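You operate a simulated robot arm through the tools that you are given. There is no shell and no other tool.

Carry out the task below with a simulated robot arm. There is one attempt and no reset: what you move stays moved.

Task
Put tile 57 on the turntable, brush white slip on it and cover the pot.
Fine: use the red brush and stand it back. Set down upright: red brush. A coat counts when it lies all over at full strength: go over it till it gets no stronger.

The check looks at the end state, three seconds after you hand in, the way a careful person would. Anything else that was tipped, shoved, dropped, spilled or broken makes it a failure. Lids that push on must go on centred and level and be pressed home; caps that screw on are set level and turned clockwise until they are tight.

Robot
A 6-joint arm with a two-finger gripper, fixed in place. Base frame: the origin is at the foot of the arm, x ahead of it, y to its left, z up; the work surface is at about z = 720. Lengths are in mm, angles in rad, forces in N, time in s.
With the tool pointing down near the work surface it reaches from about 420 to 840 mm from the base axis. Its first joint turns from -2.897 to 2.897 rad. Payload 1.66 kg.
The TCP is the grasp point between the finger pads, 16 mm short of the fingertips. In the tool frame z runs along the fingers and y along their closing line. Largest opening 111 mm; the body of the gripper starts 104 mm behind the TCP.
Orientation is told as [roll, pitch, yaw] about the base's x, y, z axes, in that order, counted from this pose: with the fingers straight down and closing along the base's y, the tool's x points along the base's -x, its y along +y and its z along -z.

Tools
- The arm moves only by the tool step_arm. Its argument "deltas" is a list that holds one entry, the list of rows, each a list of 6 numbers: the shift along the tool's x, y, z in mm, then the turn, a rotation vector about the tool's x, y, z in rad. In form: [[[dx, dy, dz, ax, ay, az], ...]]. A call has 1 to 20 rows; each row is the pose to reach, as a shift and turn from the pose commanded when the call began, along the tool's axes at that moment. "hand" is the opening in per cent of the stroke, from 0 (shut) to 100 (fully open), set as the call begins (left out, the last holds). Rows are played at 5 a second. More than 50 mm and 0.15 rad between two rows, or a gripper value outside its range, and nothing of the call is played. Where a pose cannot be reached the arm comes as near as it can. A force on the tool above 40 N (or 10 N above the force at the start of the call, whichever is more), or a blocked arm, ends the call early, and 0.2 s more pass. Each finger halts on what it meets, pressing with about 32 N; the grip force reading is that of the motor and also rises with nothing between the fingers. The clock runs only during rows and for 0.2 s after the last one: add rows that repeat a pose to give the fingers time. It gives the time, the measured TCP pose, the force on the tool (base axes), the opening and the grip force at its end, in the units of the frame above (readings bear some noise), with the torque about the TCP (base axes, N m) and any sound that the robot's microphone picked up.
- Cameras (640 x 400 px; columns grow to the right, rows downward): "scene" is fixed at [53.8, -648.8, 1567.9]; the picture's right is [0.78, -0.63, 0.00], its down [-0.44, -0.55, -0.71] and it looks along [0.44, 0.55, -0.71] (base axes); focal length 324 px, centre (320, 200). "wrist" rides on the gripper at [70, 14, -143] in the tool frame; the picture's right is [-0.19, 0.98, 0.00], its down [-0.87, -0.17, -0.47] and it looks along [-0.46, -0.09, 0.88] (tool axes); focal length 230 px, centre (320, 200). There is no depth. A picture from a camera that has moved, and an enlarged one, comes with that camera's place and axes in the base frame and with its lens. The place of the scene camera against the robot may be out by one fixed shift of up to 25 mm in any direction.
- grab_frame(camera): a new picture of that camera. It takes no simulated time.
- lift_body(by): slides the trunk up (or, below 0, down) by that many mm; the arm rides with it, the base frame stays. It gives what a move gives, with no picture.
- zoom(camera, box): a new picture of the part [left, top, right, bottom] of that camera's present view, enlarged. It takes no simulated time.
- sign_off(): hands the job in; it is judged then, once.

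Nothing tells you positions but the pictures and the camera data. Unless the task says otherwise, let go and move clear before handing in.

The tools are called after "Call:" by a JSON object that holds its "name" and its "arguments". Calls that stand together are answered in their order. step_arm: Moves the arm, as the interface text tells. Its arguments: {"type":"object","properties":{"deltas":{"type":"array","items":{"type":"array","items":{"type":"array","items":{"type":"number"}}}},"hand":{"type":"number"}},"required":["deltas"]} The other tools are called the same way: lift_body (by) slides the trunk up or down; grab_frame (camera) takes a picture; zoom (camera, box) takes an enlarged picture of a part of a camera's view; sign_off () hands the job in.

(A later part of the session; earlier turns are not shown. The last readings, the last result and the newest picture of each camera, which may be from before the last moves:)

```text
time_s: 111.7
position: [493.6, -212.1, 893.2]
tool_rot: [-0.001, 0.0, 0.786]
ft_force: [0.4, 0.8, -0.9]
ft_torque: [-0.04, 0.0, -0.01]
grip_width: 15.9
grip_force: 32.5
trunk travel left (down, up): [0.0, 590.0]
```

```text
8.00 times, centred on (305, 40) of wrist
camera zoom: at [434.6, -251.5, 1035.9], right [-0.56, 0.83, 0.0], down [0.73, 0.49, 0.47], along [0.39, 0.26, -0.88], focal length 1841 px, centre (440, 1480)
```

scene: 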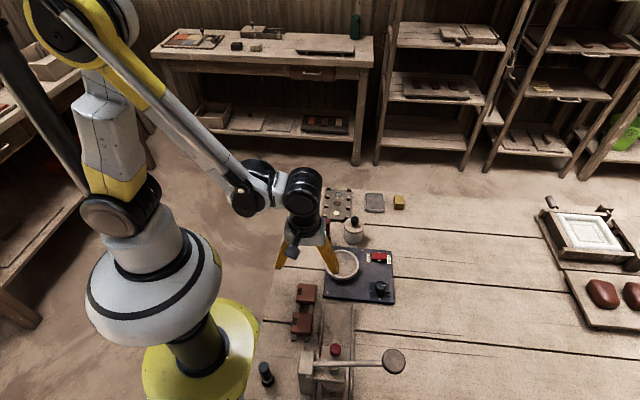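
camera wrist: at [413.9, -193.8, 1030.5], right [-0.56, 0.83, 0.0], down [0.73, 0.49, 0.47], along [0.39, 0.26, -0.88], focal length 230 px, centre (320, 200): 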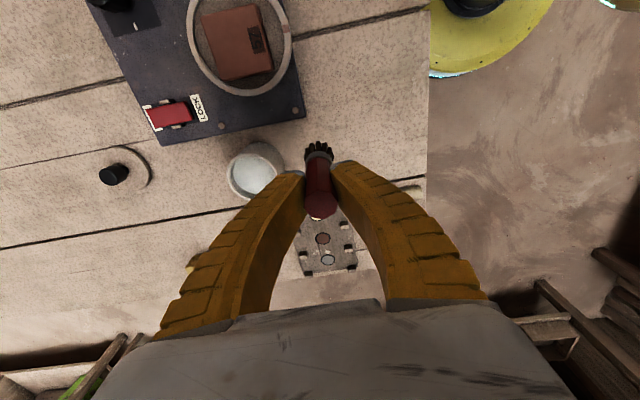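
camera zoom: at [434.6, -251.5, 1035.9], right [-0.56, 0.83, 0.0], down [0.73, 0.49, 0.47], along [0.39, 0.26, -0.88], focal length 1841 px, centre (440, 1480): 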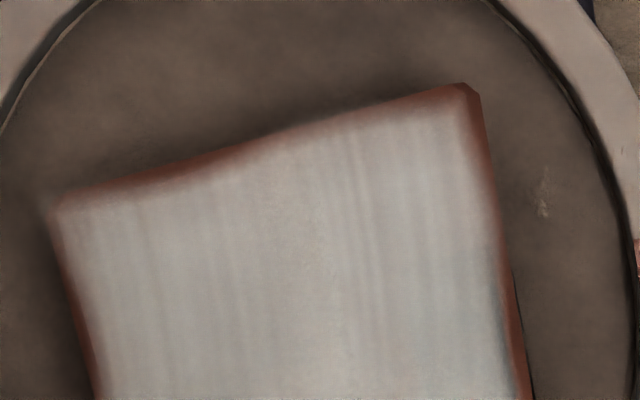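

The third pass left the coat unchanged, so it's at full strength, with the fine edge fade now constant. Next I'll return the brush to its place, checking first how it sits in the grip.

Call:
{"name": "step_arm", "arguments": {"deltas": [[[-6, 13, 0, 0, 0, 0], [-13, 27, 0, 0, 0, 0], [-20, 40, 0, 0, 0, 0], [-26, 53.6, 0, 0, 0, 0], [-26, 53.6, 0, 0, 0, 0], [-26, 53.6, 0, 0, 0, 0]]]}}

Call:
{"name": "zoom", "arguments": {"camera": "scene", "box": [295, 170, 385, 260]}}

Call:
{"name": "zoom", "arguments": {"camera": "wrist", "box": [230, 90, 410, 222]}}

```text
time_s: 113.1
position: [471.4, -156.8, 895.2]
tool_rot: [0.001, -0.001, 0.786]
ft_force: [0.7, 0.5, 0.6]
ft_torque: [0.03, -0.02, 0.01]
grip_width: 15.5
grip_force: 32.1
trunk travel left (down, up): [0.0, 590.0]
```

```text
4.44 times, centred on (340, 215) of scene
camera zoom: at [53.8, -648.8, 1567.9], right [0.78, -0.63, 0.0], down [-0.44, -0.55, -0.71], along [0.44, 0.55, -0.71], focal length 1442 px, centre (231, 133)
```

zoom: 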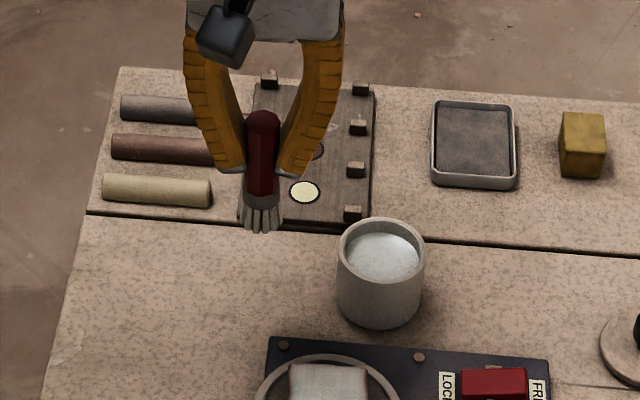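

```text
3.03 times, centred on (320, 156) of wrist
camera zoom: at [413.8, -195.8, 1037.2], right [-0.56, 0.83, 0.0], down [0.73, 0.49, 0.47], along [0.39, 0.26, -0.88], focal length 697 px, centre (320, 333)
```

zoom: 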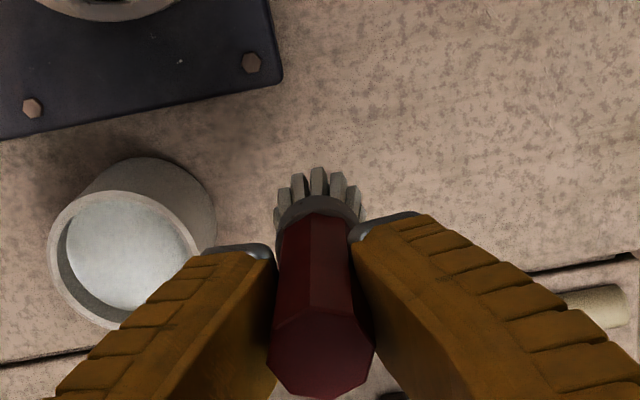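

The brush hangs vertical. I'll lower it to just above the bench at its original spot, then make contact in small steps.

Call:
{"name": "step_arm", "arguments": {"deltas": [[[-2, 0, 20, 0, 0, 0], [-2, 0, 45, 0, 0, 0], [-2, 0, 65, 0, 0, 0], [-2, 0, 82, 0, 0, 0], [-2, 0, 93, 0, 0, 0], [-2, 0, 98, 0, 0, 0], [-2, 0, 98, 0, 0, 0]]]}}

Call:
{"name": "step_arm", "arguments": {"deltas": [[[0, 0, 1, 0, 0, 0], [0, 0, 2, 0, 0, 0], [0, 0, 2, 0, 0, 0]]]}}

Call:
{"name": "step_arm", "arguments": {"deltas": [[[0, 0, 1, 0, 0, 0], [0, 0, 1, 0, 0, 0]]]}}

Call:
{"name": "zoom", "arguments": {"camera": "scene", "box": [300, 190, 380, 260]}}

```text
time_s: 114.7
position: [471.9, -155.7, 796.1]
tool_rot: [-0.002, 0.001, 0.785]
ft_force: [0.3, 0.4, -0.4]
ft_torque: [-0.02, 0.02, 0.01]
grip_width: 15.4
grip_force: 32.1
trunk travel left (down, up): [0.0, 590.0]
```

```text
time_s: 115.5
position: [472.8, -156.1, 794.6]
tool_rot: [-0.001, -0.001, 0.785]
ft_force: [0.2, 0.0, -0.8]
ft_torque: [0.04, -0.01, 0.0]
grip_width: 15.4
grip_force: 31.9
trunk travel left (down, up): [0.0, 590.0]
```

```text
time_s: 116.1
position: [473.0, -154.6, 794.0]
tool_rot: [0.001, -0.001, 0.784]
ft_force: [-0.7, 0.3, -0.7]
ft_torque: [0.01, 0.02, 0.02]
grip_width: 15.6
grip_force: 32.1
trunk travel left (down, up): [0.0, 590.0]
```

```text
5.71 times, centred on (340, 225) of scene
camera zoom: at [53.8, -648.8, 1567.9], right [0.78, -0.63, 0.0], down [-0.44, -0.55, -0.71], along [0.44, 0.55, -0.71], focal length 1855 px, centre (206, 57)
```

zoom: 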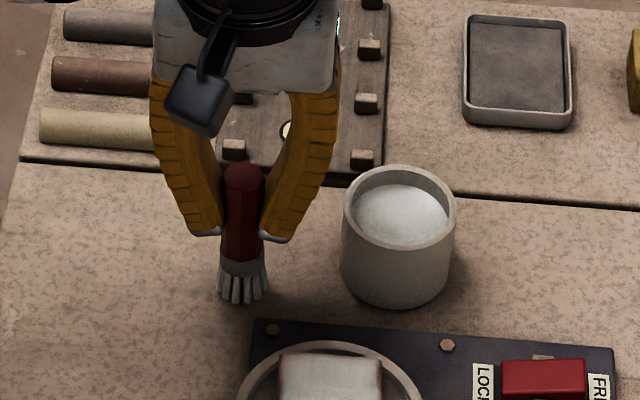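

Call:
{"name": "step_arm", "arguments": {"deltas": [[[0, 0, 1, 0, 0, 0], [0, 0, 1, 0, 0, 0]]]}}

Call:
{"name": "step_arm", "arguments": {"deltas": [[[0, 0, 1, 0, 0, 0], [0, 0, 1, 0, 0, 0]]]}}

Call:
{"name": "step_arm", "arguments": {"deltas": [[[0, 0, 1, 0, 0, 0], [0, 0, 1, 0, 0, 0]]]}}

```text
time_s: 116.7
position: [473.6, -155.9, 792.6]
tool_rot: [-0.001, -0.001, 0.785]
ft_force: [0.9, -1.0, -0.6]
ft_torque: [0.01, 0.0, 0.02]
grip_width: 15.7
grip_force: 31.8
trunk travel left (down, up): [0.0, 590.0]
```

```text
time_s: 117.3
position: [473.2, -155.2, 791.8]
tool_rot: [0.0, 0.0, 0.784]
ft_force: [1.0, -1.1, 4.1]
ft_torque: [0.02, 0.02, 0.01]
grip_width: 15.5
grip_force: 31.9
trunk travel left (down, up): [0.0, 590.0]
```

```text
time_s: 117.9
position: [472.4, -155.8, 791.2]
tool_rot: [-0.001, 0.0, 0.787]
ft_force: [1.1, -2.5, 14.5]
ft_torque: [-0.04, 0.02, -0.01]
grip_width: 15.5
grip_force: 31.7
trunk travel left (down, up): [0.0, 590.0]
```

The brush is on the bench at its original place. I'll ease the pressure and open gradually.

Call:
{"name": "step_arm", "arguments": {"deltas": [[[0, 0, -0.9, 0, 0, 0], [0, 0, -0.9, 0, 0, 0]]]}}

Call:
{"name": "step_arm", "arguments": {"deltas": [[[0, 0, 0, 0, 0, 0], [0, 0, 0, 0, 0, 0]]], "hand": 20}}

Call:
{"name": "zoom", "arguments": {"camera": "scene", "box": [300, 190, 380, 260]}}

```text
time_s: 118.5
position: [472.7, -155.3, 791.8]
tool_rot: [0.0, -0.001, 0.786]
ft_force: [0.8, -1.2, 5.1]
ft_torque: [-0.02, -0.01, -0.03]
grip_width: 15.3
grip_force: 31.8
trunk travel left (down, up): [0.0, 590.0]
```

```text
time_s: 119.1
position: [473.9, -154.9, 792.3]
tool_rot: [-0.001, 0.001, 0.786]
ft_force: [0.1, 0.1, -0.6]
ft_torque: [0.01, -0.01, -0.03]
grip_width: 25.1
grip_force: 1.9
trunk travel left (down, up): [0.0, 590.0]
```

```text
5.71 times, centred on (340, 225) of scene
camera zoom: at [53.8, -648.8, 1567.9], right [0.78, -0.63, 0.0], down [-0.44, -0.55, -0.71], along [0.44, 0.55, -0.71], focal length 1855 px, centre (206, 57)
```

zoom: 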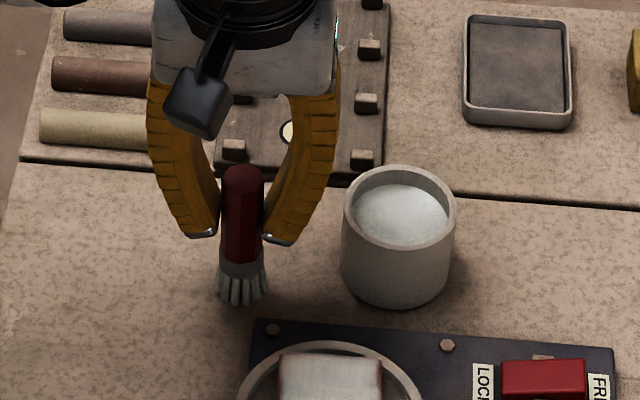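

The brush is standing free. I'll open further and rise straight up.

Call:
{"name": "step_arm", "arguments": {"deltas": [[[0, 0, 0, 0, 0, 0], [0, 0, 0, 0, 0, 0]]], "hand": 50}}

Call:
{"name": "step_arm", "arguments": {"deltas": [[[0, 0, -15, 0, 0, 0], [0, 0, -40, 0, 0, 0], [0, 0, -75, 0, 0, 0], [0, 0, -105, 0, 0, 0], [0, 0, -105, 0, 0, 0]]]}}

Call:
{"name": "zoom", "arguments": {"camera": "scene", "box": [300, 190, 380, 260]}}

Call:
{"name": "zoom", "arguments": {"camera": "scene", "box": [380, 205, 460, 265]}}

```text
time_s: 119.7
position: [472.2, -155.7, 791.3]
tool_rot: [0.001, 0.0, 0.784]
ft_force: [1.5, 0.0, 0.0]
ft_torque: [-0.01, 0.02, -0.02]
grip_width: 57.5
grip_force: 1.8
trunk travel left (down, up): [0.0, 590.0]
```

```text
time_s: 120.9
position: [473.0, -154.5, 897.9]
tool_rot: [-0.001, 0.001, 0.784]
ft_force: [-0.1, -0.6, 0.6]
ft_torque: [0.01, -0.02, -0.02]
grip_width: 57.7
grip_force: 1.9
trunk travel left (down, up): [0.0, 590.0]
```

```text
5.71 times, centred on (340, 225) of scene
camera zoom: at [53.8, -648.8, 1567.9], right [0.78, -0.63, 0.0], down [-0.44, -0.55, -0.71], along [0.44, 0.55, -0.71], focal length 1855 px, centre (206, 57)
```

zoom: 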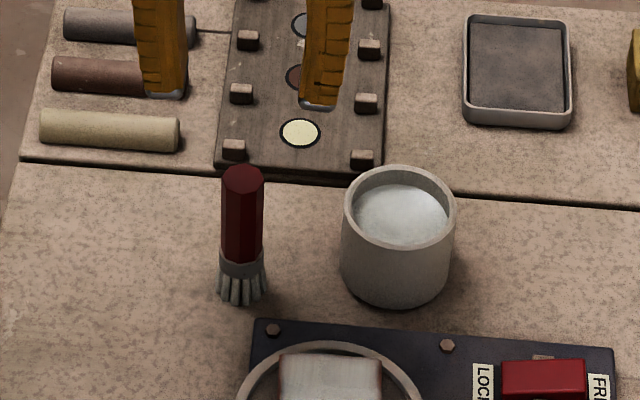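

```text
6.67 times, centred on (420, 235) of scene
camera zoom: at [53.8, -648.8, 1567.9], right [0.78, -0.63, 0.0], down [-0.44, -0.55, -0.71], along [0.44, 0.55, -0.71], focal length 2164 px, centre (-347, -33)
```

zoom: 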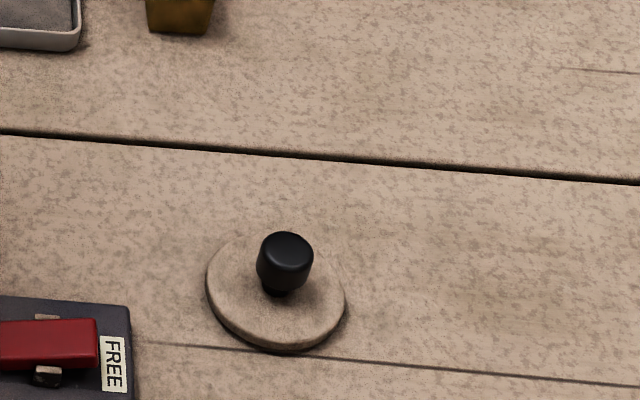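

The brush stands upright at its original place. Now I'll move over the lid to measure it for pickup.

Call:
{"name": "step_arm", "arguments": {"deltas": [[[1, -40, 0, 0, 0, 0], [2, -80, 0, 0, 0, 0], [4, -120, 0, 0, 0, 0], [5, -160, 0, 0, 0, 0], [6, -200, 0, 0, 0, 0], [7, -240, 0, 0, 0, 0], [8.6, -274, 10, 0, 0, 0], [8.6, -274, 30, 0, 0, 0], [8.6, -274, 50, 0, 0, 0], [8.6, -274, 50, 0, 0, 0]]]}}

Call:
{"name": "grab_frame", "arguments": {"camera": "wrist"}}

Call:
{"name": "zoom", "arguments": {"camera": "wrist", "box": [230, 90, 410, 202]}}

Call:
{"name": "zoom", "arguments": {"camera": "scene", "box": [380, 195, 460, 265]}}

```text
time_s: 123.1
position: [662.1, -354.3, 843.4]
tool_rot: [0.001, -0.001, 0.785]
ft_force: [-0.4, -1.2, -0.7]
ft_torque: [0.03, -0.03, -0.02]
grip_width: 57.6
grip_force: 1.1
trunk travel left (down, up): [0.0, 590.0]
```

```text
taken
camera wrist: at [602.9, -394.0, 987.1], right [-0.56, 0.83, 0.0], down [0.73, 0.49, 0.47], along [0.39, 0.26, -0.88], focal length 230 px, centre (320, 200)
```

wrist: 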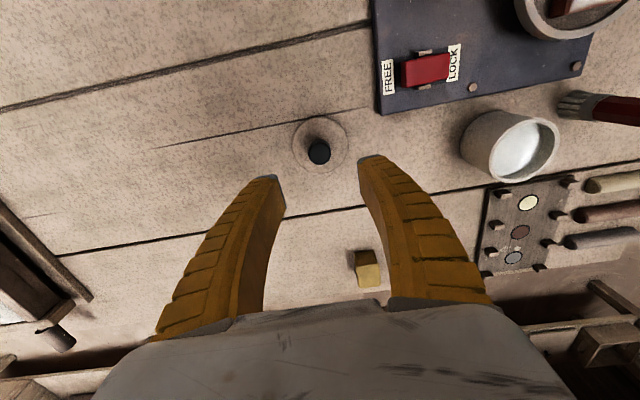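

```text
3.56 times, centred on (320, 146) of wrist
camera zoom: at [602.9, -394.0, 987.1], right [-0.56, 0.83, 0.0], down [0.73, 0.49, 0.47], along [0.39, 0.26, -0.88], focal length 818 px, centre (320, 392)
```

zoom: 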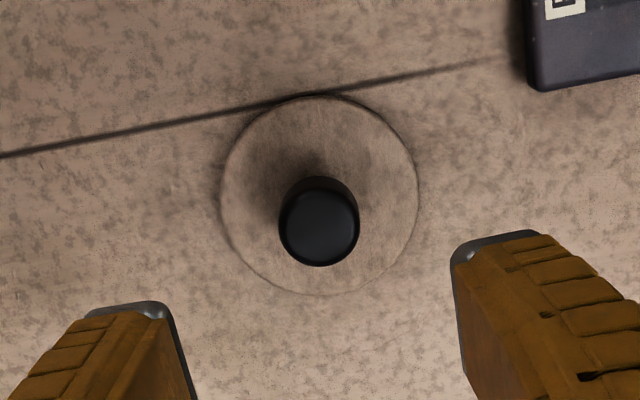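

```text
5.71 times, centred on (420, 230) of scene
camera zoom: at [53.8, -648.8, 1567.9], right [0.78, -0.63, 0.0], down [-0.44, -0.55, -0.71], along [0.44, 0.55, -0.71], focal length 1855 px, centre (-251, 29)
```

zoom: 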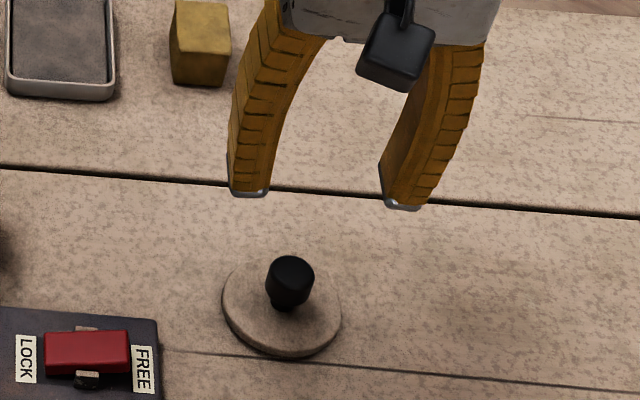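

The lid's knob is almost exactly under the TCP, with its top at about z≈749. I'll take another reading while descending partway.

Call:
{"name": "step_arm", "arguments": {"deltas": [[[0, 0, 20, 0, 0, 0], [0, 0, 40, 0, 0, 0], [0, 0, 60, 0, 0, 0], [0, 0, 75, 0, 0, 0], [0, 0, 75, 0, 0, 0]]]}}

Call:
{"name": "zoom", "arguments": {"camera": "wrist", "box": [230, 110, 410, 222]}}

Call:
{"name": "zoom", "arguments": {"camera": "scene", "box": [390, 210, 450, 260]}}

```text
time_s: 124.3
position: [662.2, -356.2, 771.3]
tool_rot: [0.0, -0.001, 0.784]
ft_force: [-0.7, 0.2, 0.4]
ft_torque: [-0.04, -0.01, -0.02]
grip_width: 57.6
grip_force: 1.4
trunk travel left (down, up): [0.0, 590.0]
```

```text
3.56 times, centred on (320, 166) of wrist
camera zoom: at [602.8, -393.7, 914.1], right [-0.56, 0.83, 0.0], down [0.73, 0.49, 0.47], along [0.39, 0.26, -0.88], focal length 818 px, centre (320, 321)
```

zoom: 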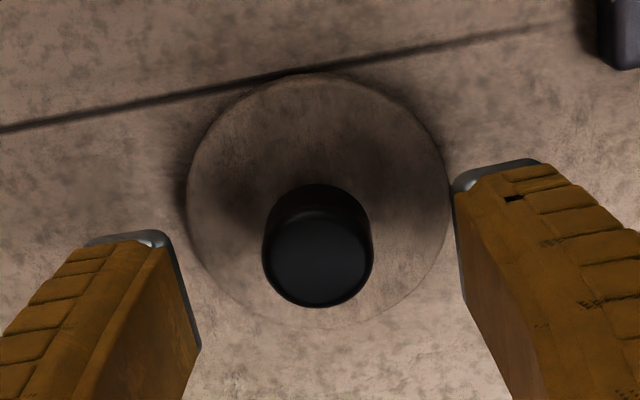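

```text
8.00 times, centred on (420, 235) of scene
camera zoom: at [53.8, -648.8, 1567.9], right [0.78, -0.63, 0.0], down [-0.44, -0.55, -0.71], along [0.44, 0.55, -0.71], focal length 2596 px, centre (-480, -80)
```

zoom: 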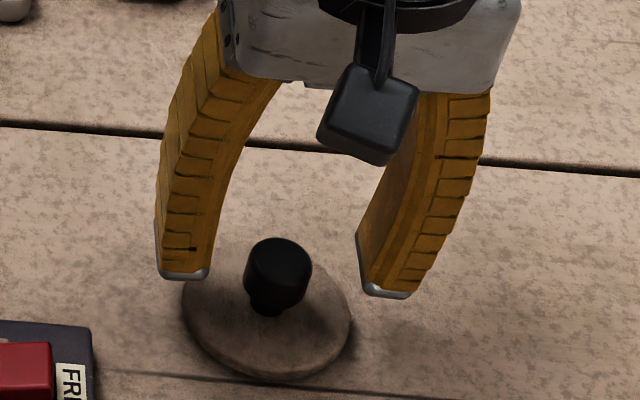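

Call:
{"name": "step_arm", "arguments": {"deltas": [[[1.8, 0, 8, 0, 0, 0], [1.8, 0, 16, 0, 0, 0], [1.8, 0, 22, 0, 0, 0], [1.8, 0, 25.5, 0, 0, 0], [1.8, 0, 25.5, 0, 0, 0]]]}}

Call:
{"name": "zoom", "arguments": {"camera": "scene", "box": [390, 210, 450, 260]}}

Call:
{"name": "zoom", "arguments": {"camera": "wrist", "box": [230, 110, 410, 222]}}

```text
time_s: 125.5
position: [661.0, -356.9, 746.1]
tool_rot: [0.001, -0.001, 0.785]
ft_force: [-0.1, 0.2, 1.1]
ft_torque: [-0.02, 0.04, -0.04]
grip_width: 57.9
grip_force: 1.1
trunk travel left (down, up): [0.0, 590.0]
```

```text
8.00 times, centred on (420, 235) of scene
camera zoom: at [53.8, -648.8, 1567.9], right [0.78, -0.63, 0.0], down [-0.44, -0.55, -0.71], along [0.44, 0.55, -0.71], focal length 2596 px, centre (-480, -80)
```

zoom: 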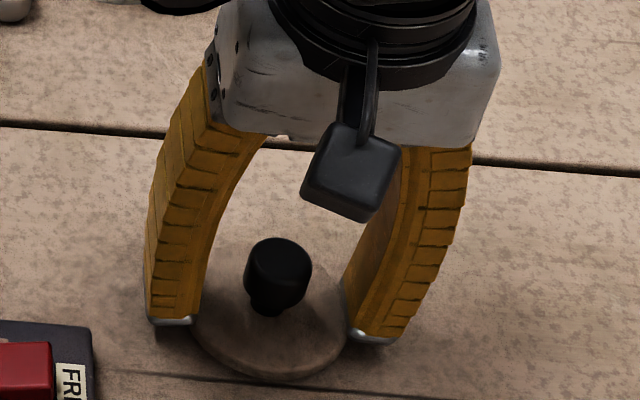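

```text
3.56 times, centred on (320, 166) of wrist
camera zoom: at [600.9, -395.5, 888.6], right [-0.56, 0.83, 0.0], down [0.73, 0.49, 0.47], along [0.39, 0.26, -0.88], focal length 818 px, centre (320, 321)
```

zoom: 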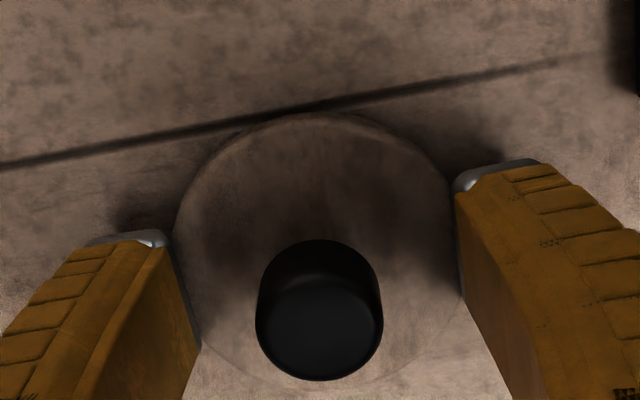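

Call:
{"name": "step_arm", "arguments": {"deltas": [[[-2, 0, 0, 0, 0, 0], [-2, 0, 0, 0, 0, 0]]]}}

Call:
{"name": "step_arm", "arguments": {"deltas": [[[0, 0, 0, 0, 0, 0], [0, 0, 0, 0, 0, 0], [0, 0, 0, 0, 0, 0]]], "hand": 8}}

Call:
{"name": "zoom", "arguments": {"camera": "scene", "box": [390, 210, 450, 260]}}

Call:
{"name": "zoom", "arguments": {"camera": "wrist", "box": [230, 110, 410, 222]}}

```text
time_s: 126.1
position: [660.3, -355.6, 746.1]
tool_rot: [0.001, 0.0, 0.786]
ft_force: [-0.6, 0.4, 0.6]
ft_torque: [-0.02, -0.04, 0.0]
grip_width: 57.7
grip_force: 1.5
trunk travel left (down, up): [0.0, 590.0]
```

```text
time_s: 126.9
position: [660.8, -355.5, 744.7]
tool_rot: [0.001, 0.001, 0.785]
ft_force: [-0.3, -0.6, -0.1]
ft_torque: [-0.01, 0.01, -0.01]
grip_width: 17.0
grip_force: 32.3
trunk travel left (down, up): [0.0, 590.0]
```

```text
8.00 times, centred on (420, 235) of scene
camera zoom: at [53.8, -648.8, 1567.9], right [0.78, -0.63, 0.0], down [-0.44, -0.55, -0.71], along [0.44, 0.55, -0.71], focal length 2596 px, centre (-480, -80)
```

zoom: 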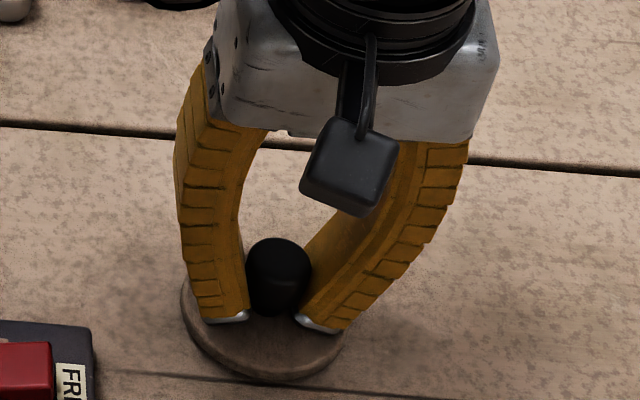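

```text
3.56 times, centred on (320, 166) of wrist
camera zoom: at [602.3, -393.9, 888.6], right [-0.56, 0.83, 0.0], down [0.73, 0.49, 0.47], along [0.39, 0.26, -0.88], focal length 818 px, centre (320, 321)
```

zoom: 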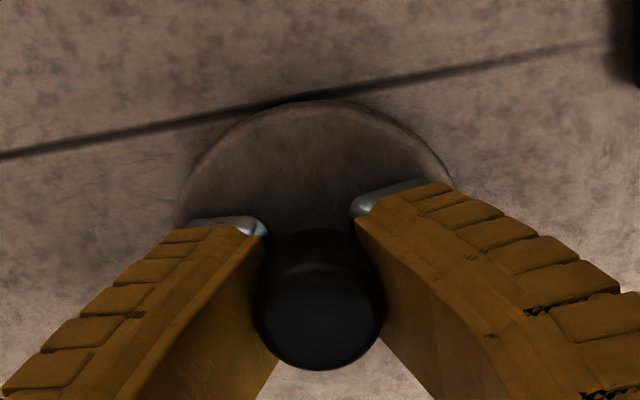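

The grip matches the original one on the knob, and scene views show the pot hasn't moved. I'll lift the lid and carry it back above the pot.

Call:
{"name": "step_arm", "arguments": {"deltas": [[[0, 0, -5, 0, 0, 0], [0, 0, -20, 0, 0, 0], [0, 0, -50, 0, 0, 0], [0, 0, -90, 0, 0, 0], [-3, 20, -120, 0, 0, 0], [-9, 55, -120, 0, 0, 0], [-15, 90, -120, 0, 0, 0], [-20, 125, -120, 0, 0, 0], [-26, 160, -120, 0, 0, 0], [-29.8, 188.7, -120, 0, 0, 0], [-29.8, 188.7, -120, 0, 0, 0], [-29.8, 188.7, -120, 0, 0, 0]]]}}

Call:
{"name": "grab_frame", "arguments": {"camera": "wrist"}}

Call:
{"name": "zoom", "arguments": {"camera": "scene", "box": [305, 175, 405, 265]}}

Call:
{"name": "zoom", "arguments": {"camera": "wrist", "box": [230, 90, 410, 222]}}

```text
time_s: 129.5
position: [548.9, -200.3, 864.8]
tool_rot: [0.001, 0.0, 0.785]
ft_force: [-0.2, -0.4, -0.5]
ft_torque: [-0.01, 0.03, 0.0]
grip_width: 16.4
grip_force: 32.2
trunk travel left (down, up): [0.0, 590.0]
```

```text
taken
camera wrist: at [490.7, -240.0, 1007.7], right [-0.56, 0.83, 0.0], down [0.73, 0.49, 0.47], along [0.39, 0.26, -0.88], focal length 230 px, centre (320, 200)
```

wrist: 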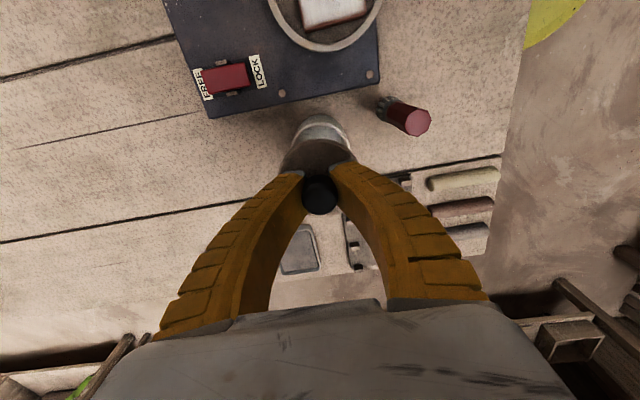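

```text
4.44 times, centred on (355, 220) of scene
camera zoom: at [53.8, -648.8, 1567.9], right [0.78, -0.63, 0.0], down [-0.44, -0.55, -0.71], along [0.44, 0.55, -0.71], focal length 1442 px, centre (164, 111)
```

zoom: 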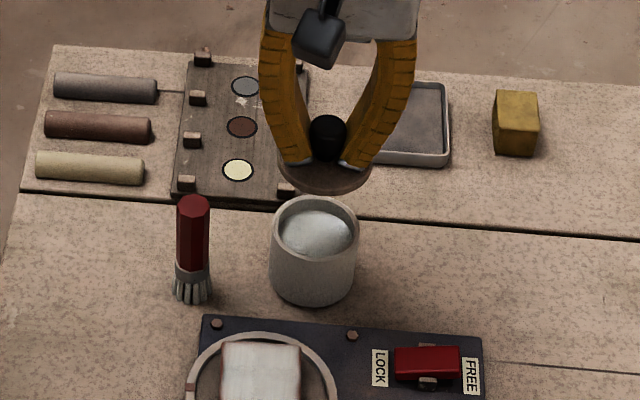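

```text
3.03 times, centred on (320, 156) of wrist
camera zoom: at [490.7, -240.0, 1007.7], right [-0.56, 0.83, 0.0], down [0.73, 0.49, 0.47], along [0.39, 0.26, -0.88], focal length 697 px, centre (320, 333)
```

zoom: 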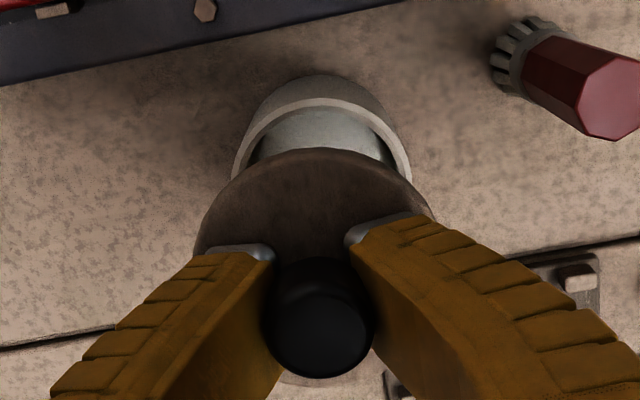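

The lid is above the pot and aligned in the wrist view. I'll descend to a few mm above the rim and check alignment again.

Call:
{"name": "step_arm", "arguments": {"deltas": [[[0, 0, 15, 0, 0, 0], [0, 0, 30, 0, 0, 0], [0, 0, 43, 0, 0, 0], [0, 0, 52, 0, 0, 0], [0, 0, 57, 0, 0, 0], [0, 0, 57, 0, 0, 0]]]}}

Call:
{"name": "zoom", "arguments": {"camera": "scene", "box": [325, 200, 385, 250]}}

Call:
{"name": "zoom", "arguments": {"camera": "wrist", "box": [230, 110, 410, 222]}}

```text
time_s: 130.9
position: [547.8, -199.7, 808.1]
tool_rot: [-0.001, -0.001, 0.786]
ft_force: [-0.8, 0.7, 0.0]
ft_torque: [0.0, 0.01, -0.01]
grip_width: 16.6
grip_force: 31.8
trunk travel left (down, up): [0.0, 590.0]
```

```text
8.00 times, centred on (355, 225) of scene
camera zoom: at [53.8, -648.8, 1567.9], right [0.78, -0.63, 0.0], down [-0.44, -0.55, -0.71], along [0.44, 0.55, -0.71], focal length 2596 px, centre (40, 0)
```

zoom: 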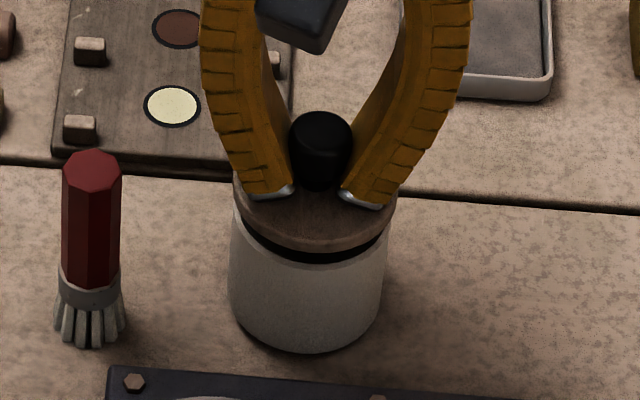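

```text
3.56 times, centred on (320, 166) of wrist
camera zoom: at [490.0, -239.6, 950.9], right [-0.56, 0.83, 0.0], down [0.73, 0.49, 0.47], along [0.39, 0.26, -0.88], focal length 818 px, centre (320, 321)
```

zoom: 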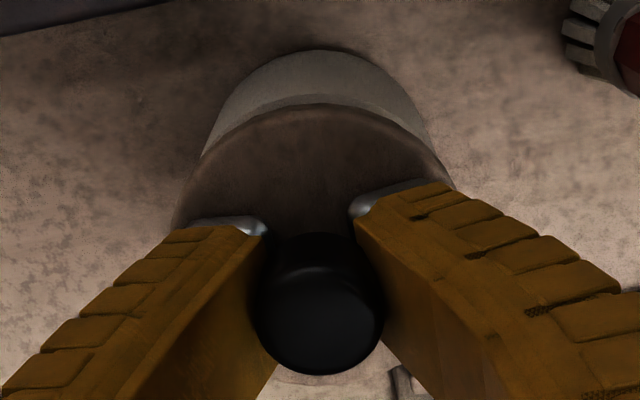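

Call:
{"name": "zoom", "arguments": {"camera": "scene", "box": [340, 215, 372, 240]}}

Call:
{"name": "zoom", "arguments": {"camera": "wrist", "box": [270, 120, 370, 182]}}

```text
16.00 times, centred on (356, 228) of scene
camera zoom: at [53.8, -648.8, 1567.9], right [0.78, -0.63, 0.0], down [-0.44, -0.55, -0.71], along [0.44, 0.55, -0.71], focal length 5193 px, centre (-256, -240)
```

zoom: 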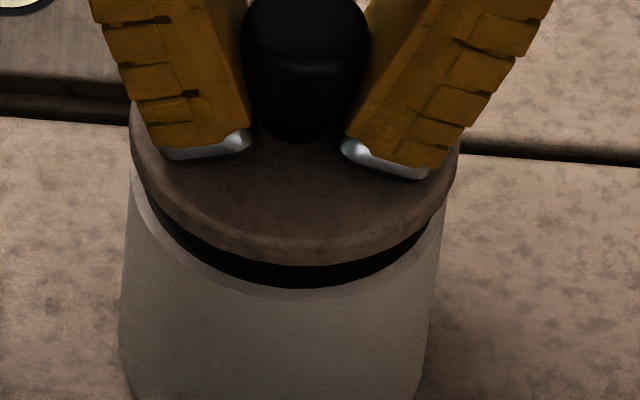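

```text
6.40 times, centred on (320, 151) of wrist
camera zoom: at [490.0, -239.6, 950.9], right [-0.56, 0.83, 0.0], down [0.73, 0.49, 0.47], along [0.39, 0.26, -0.88], focal length 1472 px, centre (320, 514)
```

zoom: 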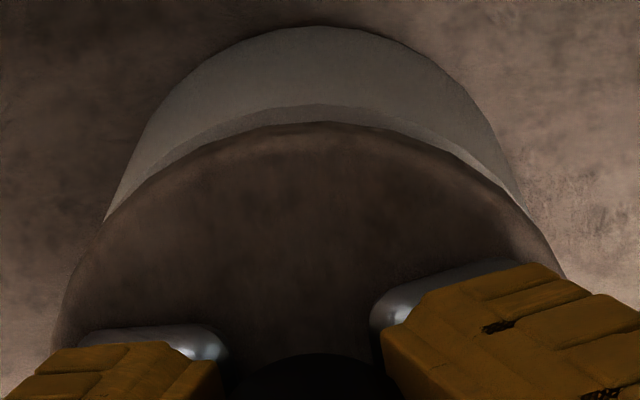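

The lid is aligned to within about 1 mm. I'll lower it onto the rim in small steps, watching the force.

Call:
{"name": "step_arm", "arguments": {"deltas": [[[0, 0, 2, 0, 0, 0], [0, 0, 4, 0, 0, 0], [0, 0, 5, 0, 0, 0], [0, 0, 5, 0, 0, 0]]]}}

Call:
{"name": "step_arm", "arguments": {"deltas": [[[0, 0, 1, 0, 0, 0], [0, 0, 1, 0, 0, 0]]]}}

Call:
{"name": "step_arm", "arguments": {"deltas": [[[0, 0, 1, 0, 0, 0], [0, 0, 1, 0, 0, 0]]]}}

Call:
{"name": "zoom", "arguments": {"camera": "scene", "box": [340, 215, 372, 240]}}

```text
time_s: 131.9
position: [547.3, -201.2, 803.3]
tool_rot: [-0.001, -0.001, 0.784]
ft_force: [-0.1, -0.5, 0.0]
ft_torque: [0.0, -0.02, -0.03]
grip_width: 16.9
grip_force: 31.8
trunk travel left (down, up): [0.0, 590.0]
```

```text
time_s: 132.5
position: [548.8, -201.1, 802.7]
tool_rot: [0.0, 0.001, 0.786]
ft_force: [0.0, 0.4, -0.1]
ft_torque: [0.02, 0.03, 0.0]
grip_width: 16.7
grip_force: 32.1
trunk travel left (down, up): [0.0, 590.0]
```

```text
time_s: 133.1
position: [549.7, -199.5, 801.6]
tool_rot: [0.0, 0.001, 0.786]
ft_force: [0.0, 0.2, -0.1]
ft_torque: [0.01, 0.04, 0.01]
grip_width: 17.0
grip_force: 31.5
trunk travel left (down, up): [0.0, 590.0]
```

```text
16.00 times, centred on (356, 228) of scene
camera zoom: at [53.8, -648.8, 1567.9], right [0.78, -0.63, 0.0], down [-0.44, -0.55, -0.71], along [0.44, 0.55, -0.71], focal length 5193 px, centre (-256, -240)
```

zoom: 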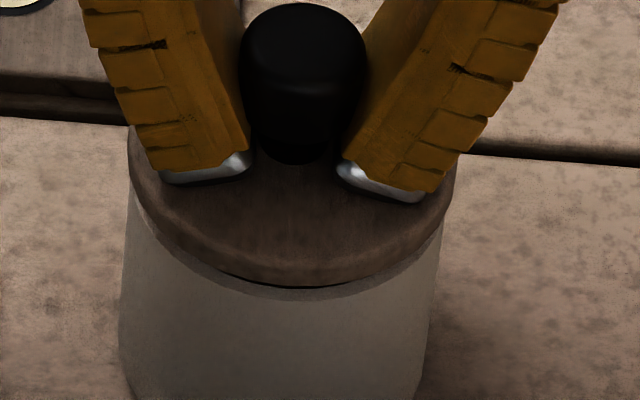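

Call:
{"name": "step_arm", "arguments": {"deltas": [[[0, 0, 1, 0, 0, 0], [0, 0, 1, 0, 0, 0]]]}}

Call:
{"name": "step_arm", "arguments": {"deltas": [[[0, 0, 1, 0, 0, 0], [0, 0, 1, 0, 0, 0]]]}}

Call:
{"name": "zoom", "arguments": {"camera": "scene", "box": [340, 215, 372, 240]}}

```text
time_s: 133.7
position: [548.5, -199.8, 800.8]
tool_rot: [0.0, -0.001, 0.786]
ft_force: [0.3, 0.3, -1.1]
ft_torque: [0.0, -0.01, -0.01]
grip_width: 16.9
grip_force: 31.8
trunk travel left (down, up): [0.0, 590.0]
```

```text
time_s: 134.3
position: [547.4, -201.9, 800.0]
tool_rot: [-0.001, 0.0, 0.786]
ft_force: [-1.1, 0.2, 0.1]
ft_torque: [0.03, 0.02, -0.02]
grip_width: 17.0
grip_force: 31.7
trunk travel left (down, up): [0.0, 590.0]
```

```text
16.00 times, centred on (356, 228) of scene
camera zoom: at [53.8, -648.8, 1567.9], right [0.78, -0.63, 0.0], down [-0.44, -0.55, -0.71], along [0.44, 0.55, -0.71], focal length 5193 px, centre (-256, -240)
```

zoom: 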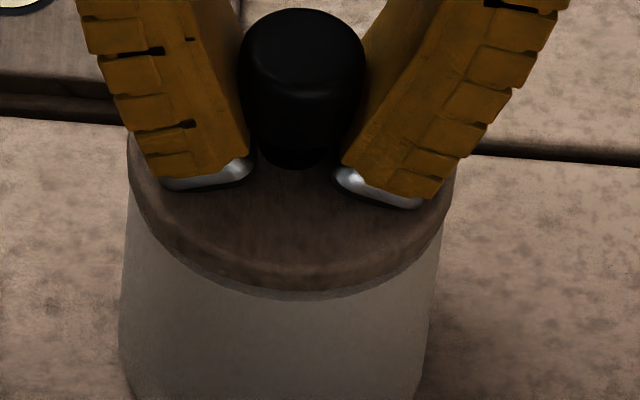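

Call:
{"name": "step_arm", "arguments": {"deltas": [[[0, 0, 1, 0, 0, 0], [0, 0, 1, 0, 0, 0]]]}}

Call:
{"name": "step_arm", "arguments": {"deltas": [[[0, 0, 1, 0, 0, 0], [0, 0, 1, 0, 0, 0]]]}}

Call:
{"name": "step_arm", "arguments": {"deltas": [[[0, 0, 1, 0, 0, 0], [0, 0, 1, 0, 0, 0]]]}}

Call:
{"name": "zoom", "arguments": {"camera": "scene", "box": [340, 215, 372, 240]}}

```text
time_s: 134.9
position: [549.0, -201.2, 799.3]
tool_rot: [-0.001, 0.0, 0.786]
ft_force: [0.2, -0.5, -0.2]
ft_torque: [0.01, 0.03, 0.0]
grip_width: 16.9
grip_force: 32.1
trunk travel left (down, up): [0.0, 590.0]
```

```text
time_s: 135.5
position: [548.3, -200.6, 797.5]
tool_rot: [0.0, -0.001, 0.787]
ft_force: [0.4, -0.4, 0.3]
ft_torque: [0.02, 0.02, -0.04]
grip_width: 17.1
grip_force: 32.1
trunk travel left (down, up): [0.0, 590.0]
```

```text
time_s: 136.1
position: [549.0, -200.8, 796.3]
tool_rot: [0.001, 0.0, 0.786]
ft_force: [0.9, 0.4, 0.2]
ft_torque: [-0.03, 0.01, 0.0]
grip_width: 16.7
grip_force: 32.1
trunk travel left (down, up): [0.0, 590.0]
```

```text
16.00 times, centred on (356, 228) of scene
camera zoom: at [53.8, -648.8, 1567.9], right [0.78, -0.63, 0.0], down [-0.44, -0.55, -0.71], along [0.44, 0.55, -0.71], focal length 5193 px, centre (-256, -240)
```

zoom: 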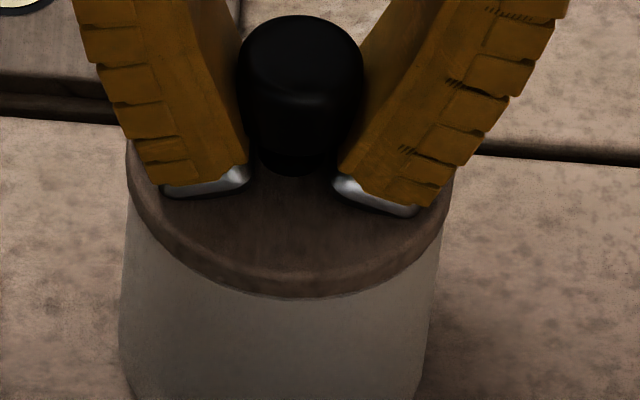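

Call:
{"name": "step_arm", "arguments": {"deltas": [[[0, 0, 1, 0, 0, 0], [0, 0, 1, 0, 0, 0]]]}}

Call:
{"name": "step_arm", "arguments": {"deltas": [[[0, 0, 1, 0, 0, 0], [0, 0, 1, 0, 0, 0]]]}}

Call:
{"name": "zoom", "arguments": {"camera": "scene", "box": [340, 215, 372, 240]}}

Call:
{"name": "zoom", "arguments": {"camera": "wrist", "box": [230, 110, 410, 222]}}

```text
time_s: 136.7
position: [548.2, -200.6, 796.5]
tool_rot: [0.0, 0.0, 0.786]
ft_force: [-3.7, -4.3, 6.4]
ft_torque: [-0.09, 0.09, -0.01]
grip_width: 16.8
grip_force: 31.8
trunk travel left (down, up): [0.0, 590.0]
heard: snap
```

```text
time_s: 137.3
position: [548.5, -199.5, 796.2]
tool_rot: [0.001, -0.001, 0.786]
ft_force: [-3.8, -5.0, 11.2]
ft_torque: [-0.09, -0.01, 0.03]
grip_width: 17.0
grip_force: 32.0
trunk travel left (down, up): [0.0, 590.0]
```

```text
16.00 times, centred on (356, 228) of scene
camera zoom: at [53.8, -648.8, 1567.9], right [0.78, -0.63, 0.0], down [-0.44, -0.55, -0.71], along [0.44, 0.55, -0.71], focal length 5193 px, centre (-256, -240)
```

zoom: 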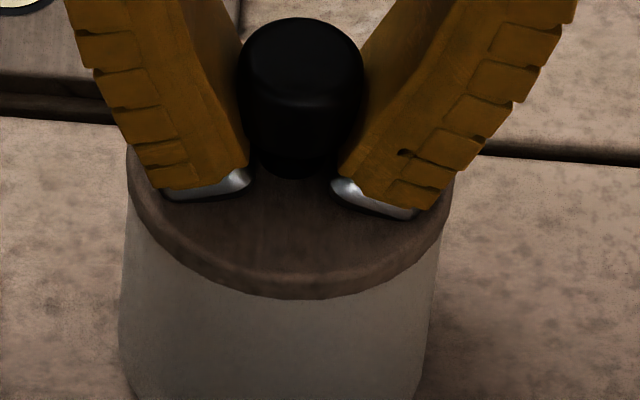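

```text
3.56 times, centred on (320, 166) of wrist
camera zoom: at [489.8, -239.5, 938.1], right [-0.56, 0.83, 0.0], down [0.73, 0.49, 0.47], along [0.39, 0.26, -0.88], focal length 818 px, centre (320, 321)
```

zoom: 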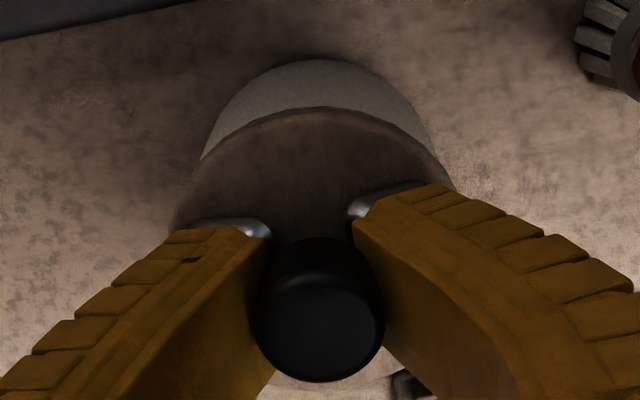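

I heard the lid snap home at a light press. I'll press a touch more to be sure it's fully seated, then relieve the force.

Call:
{"name": "step_arm", "arguments": {"deltas": [[[0, 0, 1, 0, 0, 0], [0, 0, 2, 0, 0, 0], [0, 0, 2, 0, 0, 0]]]}}

Call:
{"name": "step_arm", "arguments": {"deltas": [[[0, 0, -2, 0, 0, 0], [0, 0, -3, 0, 0, 0], [0, 0, -3, 0, 0, 0]]]}}

Call:
{"name": "zoom", "arguments": {"camera": "scene", "box": [340, 215, 372, 240]}}

```text
time_s: 138.1
position: [549.4, -201.9, 793.7]
tool_rot: [-0.002, -0.002, 0.785]
ft_force: [0.5, -7.3, 27.3]
ft_torque: [0.15, -0.14, 0.0]
grip_width: 17.0
grip_force: 32.1
trunk travel left (down, up): [0.0, 590.0]
```

```text
time_s: 138.9
position: [548.4, -199.1, 795.0]
tool_rot: [0.0, -0.001, 0.784]
ft_force: [0.0, 0.3, -0.7]
ft_torque: [-0.01, 0.0, 0.01]
grip_width: 16.8
grip_force: 32.3
trunk travel left (down, up): [0.0, 590.0]
heard: snap
```

```text
16.00 times, centred on (356, 228) of scene
camera zoom: at [53.8, -648.8, 1567.9], right [0.78, -0.63, 0.0], down [-0.44, -0.55, -0.71], along [0.44, 0.55, -0.71], focal length 5193 px, centre (-256, -240)
```

zoom: 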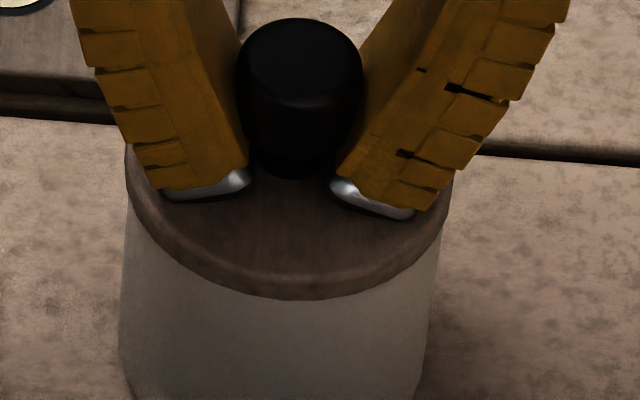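

Raising popped the lid loose again, since the latch is light. I'll press it home again and this time open while still pressing lightly, without pulling up.

Call:
{"name": "step_arm", "arguments": {"deltas": [[[0, 0, 1, 0, 0, 0], [0, 0, 2, 0, 0, 0], [0, 0, 2, 0, 0, 0]]]}}

```text
time_s: 139.7
position: [548.6, -199.9, 794.5]
tool_rot: [-0.001, 0.001, 0.785]
ft_force: [0.7, 0.3, 13.1]
ft_torque: [0.14, -0.14, -0.03]
grip_width: 16.9
grip_force: 31.7
trunk travel left (down, up): [0.0, 590.0]
```

Call:
{"name": "step_arm", "arguments": {"deltas": [[[0, 0, 1, 0, 0, 0], [0, 0, 1, 0, 0, 0]]]}}

Call:
{"name": "zoom", "arguments": {"camera": "scene", "box": [340, 215, 372, 240]}}

```text
time_s: 140.3
position: [548.6, -201.3, 794.2]
tool_rot: [-0.001, -0.001, 0.784]
ft_force: [2.6, -0.2, 22.8]
ft_torque: [0.03, -0.11, 0.05]
grip_width: 16.8
grip_force: 32.2
trunk travel left (down, up): [0.0, 590.0]
```

```text
16.00 times, centred on (356, 228) of scene
camera zoom: at [53.8, -648.8, 1567.9], right [0.78, -0.63, 0.0], down [-0.44, -0.55, -0.71], along [0.44, 0.55, -0.71], focal length 5193 px, centre (-256, -240)
```

zoom: 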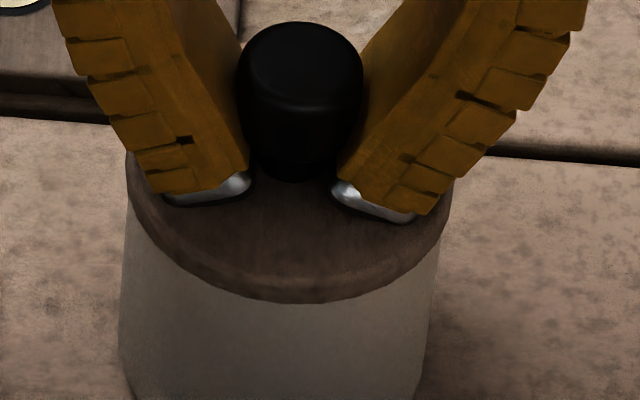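

Call:
{"name": "zoom", "arguments": {"camera": "scene", "box": [325, 195, 385, 255]}}

```text
6.67 times, centred on (355, 225) of scene
camera zoom: at [53.8, -648.8, 1567.9], right [0.78, -0.63, 0.0], down [-0.44, -0.55, -0.71], along [0.44, 0.55, -0.71], focal length 2164 px, centre (87, 33)
```

zoom: 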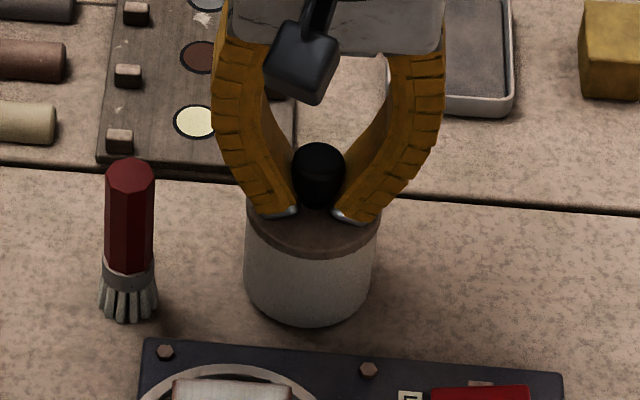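

The lid height matches the original closed picture exactly. I'll ease off only part of the press, then open the fingers in small stages without lifting.

Call:
{"name": "step_arm", "arguments": {"deltas": [[[0, 0, -0.7, 0, 0, 0], [0, 0, -1.2, 0, 0, 0], [0, 0, -1.2, 0, 0, 0]]]}}

Call:
{"name": "step_arm", "arguments": {"deltas": [[[0, 0, 0, 0, 0, 0], [0, 0, 0, 0, 0, 0]]], "hand": 20}}

Call:
{"name": "zoom", "arguments": {"camera": "scene", "box": [340, 215, 372, 240]}}

```text
time_s: 141.1
position: [548.1, -201.3, 794.6]
tool_rot: [0.0, -0.001, 0.786]
ft_force: [-2.7, -1.7, 10.9]
ft_torque: [0.02, 0.0, 0.0]
grip_width: 16.8
grip_force: 31.5
trunk travel left (down, up): [0.0, 590.0]
```

```text
time_s: 141.7
position: [549.0, -200.6, 794.8]
tool_rot: [0.001, 0.0, 0.787]
ft_force: [-2.5, -2.2, 10.0]
ft_torque: [-0.04, 0.03, -0.02]
grip_width: 22.0
grip_force: 0.0
trunk travel left (down, up): [0.0, 590.0]
```

```text
16.00 times, centred on (356, 228) of scene
camera zoom: at [53.8, -648.8, 1567.9], right [0.78, -0.63, 0.0], down [-0.44, -0.55, -0.71], along [0.44, 0.55, -0.71], focal length 5193 px, centre (-256, -240)
```

zoom: 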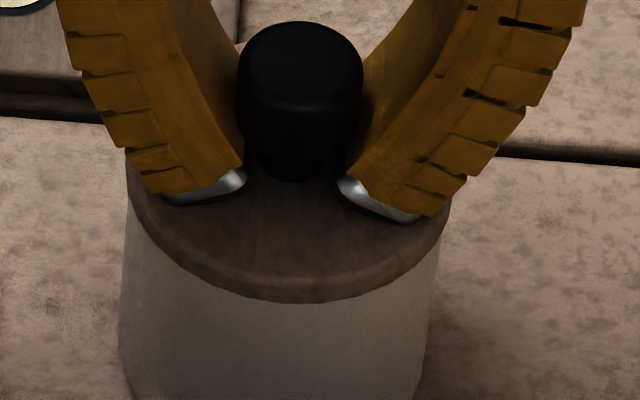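

The grip is released, but the fingertips now rest on the lid with about 10 N. I'll rise 1 mm to unload before opening further, to avoid dragging it.

Call:
{"name": "step_arm", "arguments": {"deltas": [[[0, 0, -0.5, 0, 0, 0], [0, 0, -1.0, 0, 0, 0], [0, 0, -1.0, 0, 0, 0]]]}}

Call:
{"name": "zoom", "arguments": {"camera": "scene", "box": [340, 215, 372, 240]}}

```text
time_s: 142.5
position: [549.4, -201.8, 795.1]
tool_rot: [0.0, 0.001, 0.788]
ft_force: [-1.3, -2.4, 9.1]
ft_torque: [-0.05, 0.04, 0.0]
grip_width: 22.4
grip_force: 0.0
trunk travel left (down, up): [0.0, 590.0]
```

```text
16.00 times, centred on (356, 228) of scene
camera zoom: at [53.8, -648.8, 1567.9], right [0.78, -0.63, 0.0], down [-0.44, -0.55, -0.71], along [0.44, 0.55, -0.71], focal length 5193 px, centre (-256, -240)
```

zoom: 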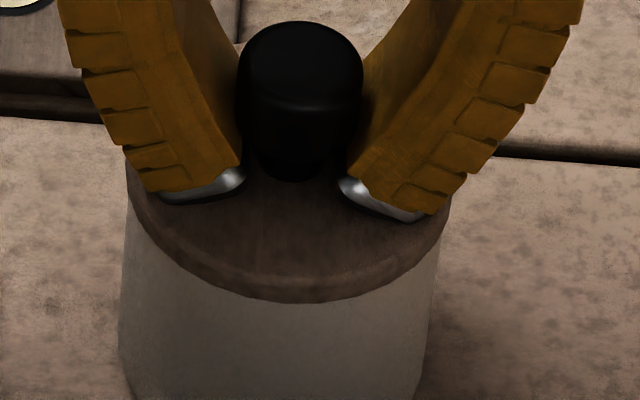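

Call:
{"name": "step_arm", "arguments": {"deltas": [[[0, 0, -0.7, 0, 0, 0], [0, 0, -1.5, 0, 0, 0], [0, 0, -1.5, 0, 0, 0]]]}}

Call:
{"name": "zoom", "arguments": {"camera": "scene", "box": [340, 215, 372, 240]}}

```text
time_s: 143.3
position: [547.7, -200.7, 797.9]
tool_rot: [0.001, -0.001, 0.786]
ft_force: [2.1, -3.3, 3.8]
ft_torque: [-0.41, -0.48, 0.01]
grip_width: 19.4
grip_force: 4.5
trunk travel left (down, up): [0.0, 590.0]
heard: snap
```

```text
16.00 times, centred on (356, 228) of scene
camera zoom: at [53.8, -648.8, 1567.9], right [0.78, -0.63, 0.0], down [-0.44, -0.55, -0.71], along [0.44, 0.55, -0.71], focal length 5193 px, centre (-256, -240)
```

zoom: 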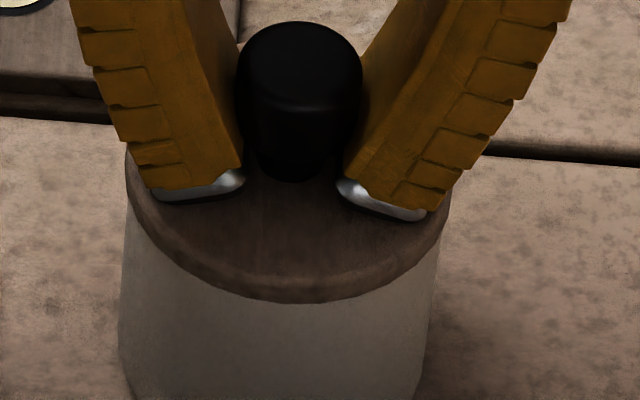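

Call:
{"name": "step_arm", "arguments": {"deltas": [[[0, 0, 0, 0, 0, 0], [0, 0, 0, 0, 0, 0]]], "hand": 30}}

Call:
{"name": "zoom", "arguments": {"camera": "scene", "box": [325, 195, 385, 255]}}

Call:
{"name": "zoom", "arguments": {"camera": "wrist", "box": [230, 110, 410, 222]}}

```text
time_s: 143.9
position: [549.0, -200.9, 796.2]
tool_rot: [0.0, -0.001, 0.785]
ft_force: [0.0, 0.8, 16.3]
ft_torque: [0.03, 0.02, -0.03]
grip_width: 32.4
grip_force: 8.2
trunk travel left (down, up): [0.0, 590.0]
```

```text
6.67 times, centred on (355, 225) of scene
camera zoom: at [53.8, -648.8, 1567.9], right [0.78, -0.63, 0.0], down [-0.44, -0.55, -0.71], along [0.44, 0.55, -0.71], focal length 2164 px, centre (87, 33)
```

zoom: 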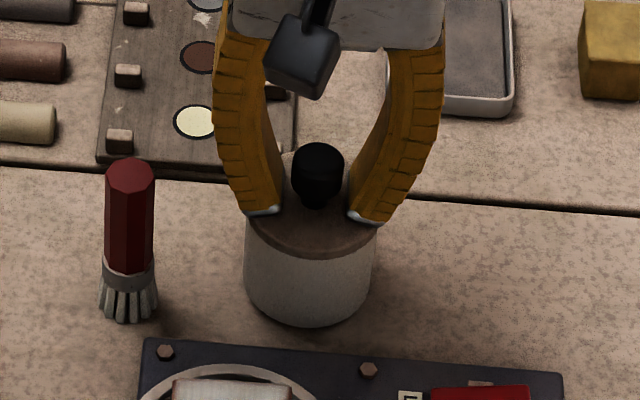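

```text
3.56 times, centred on (320, 166) of wrist
camera zoom: at [489.5, -239.6, 939.4], right [-0.56, 0.83, 0.0], down [0.73, 0.49, 0.47], along [0.39, 0.26, -0.88], focal length 818 px, centre (320, 321)
```

zoom: 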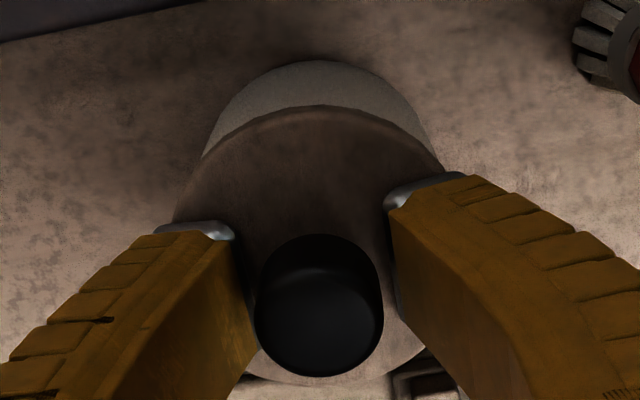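

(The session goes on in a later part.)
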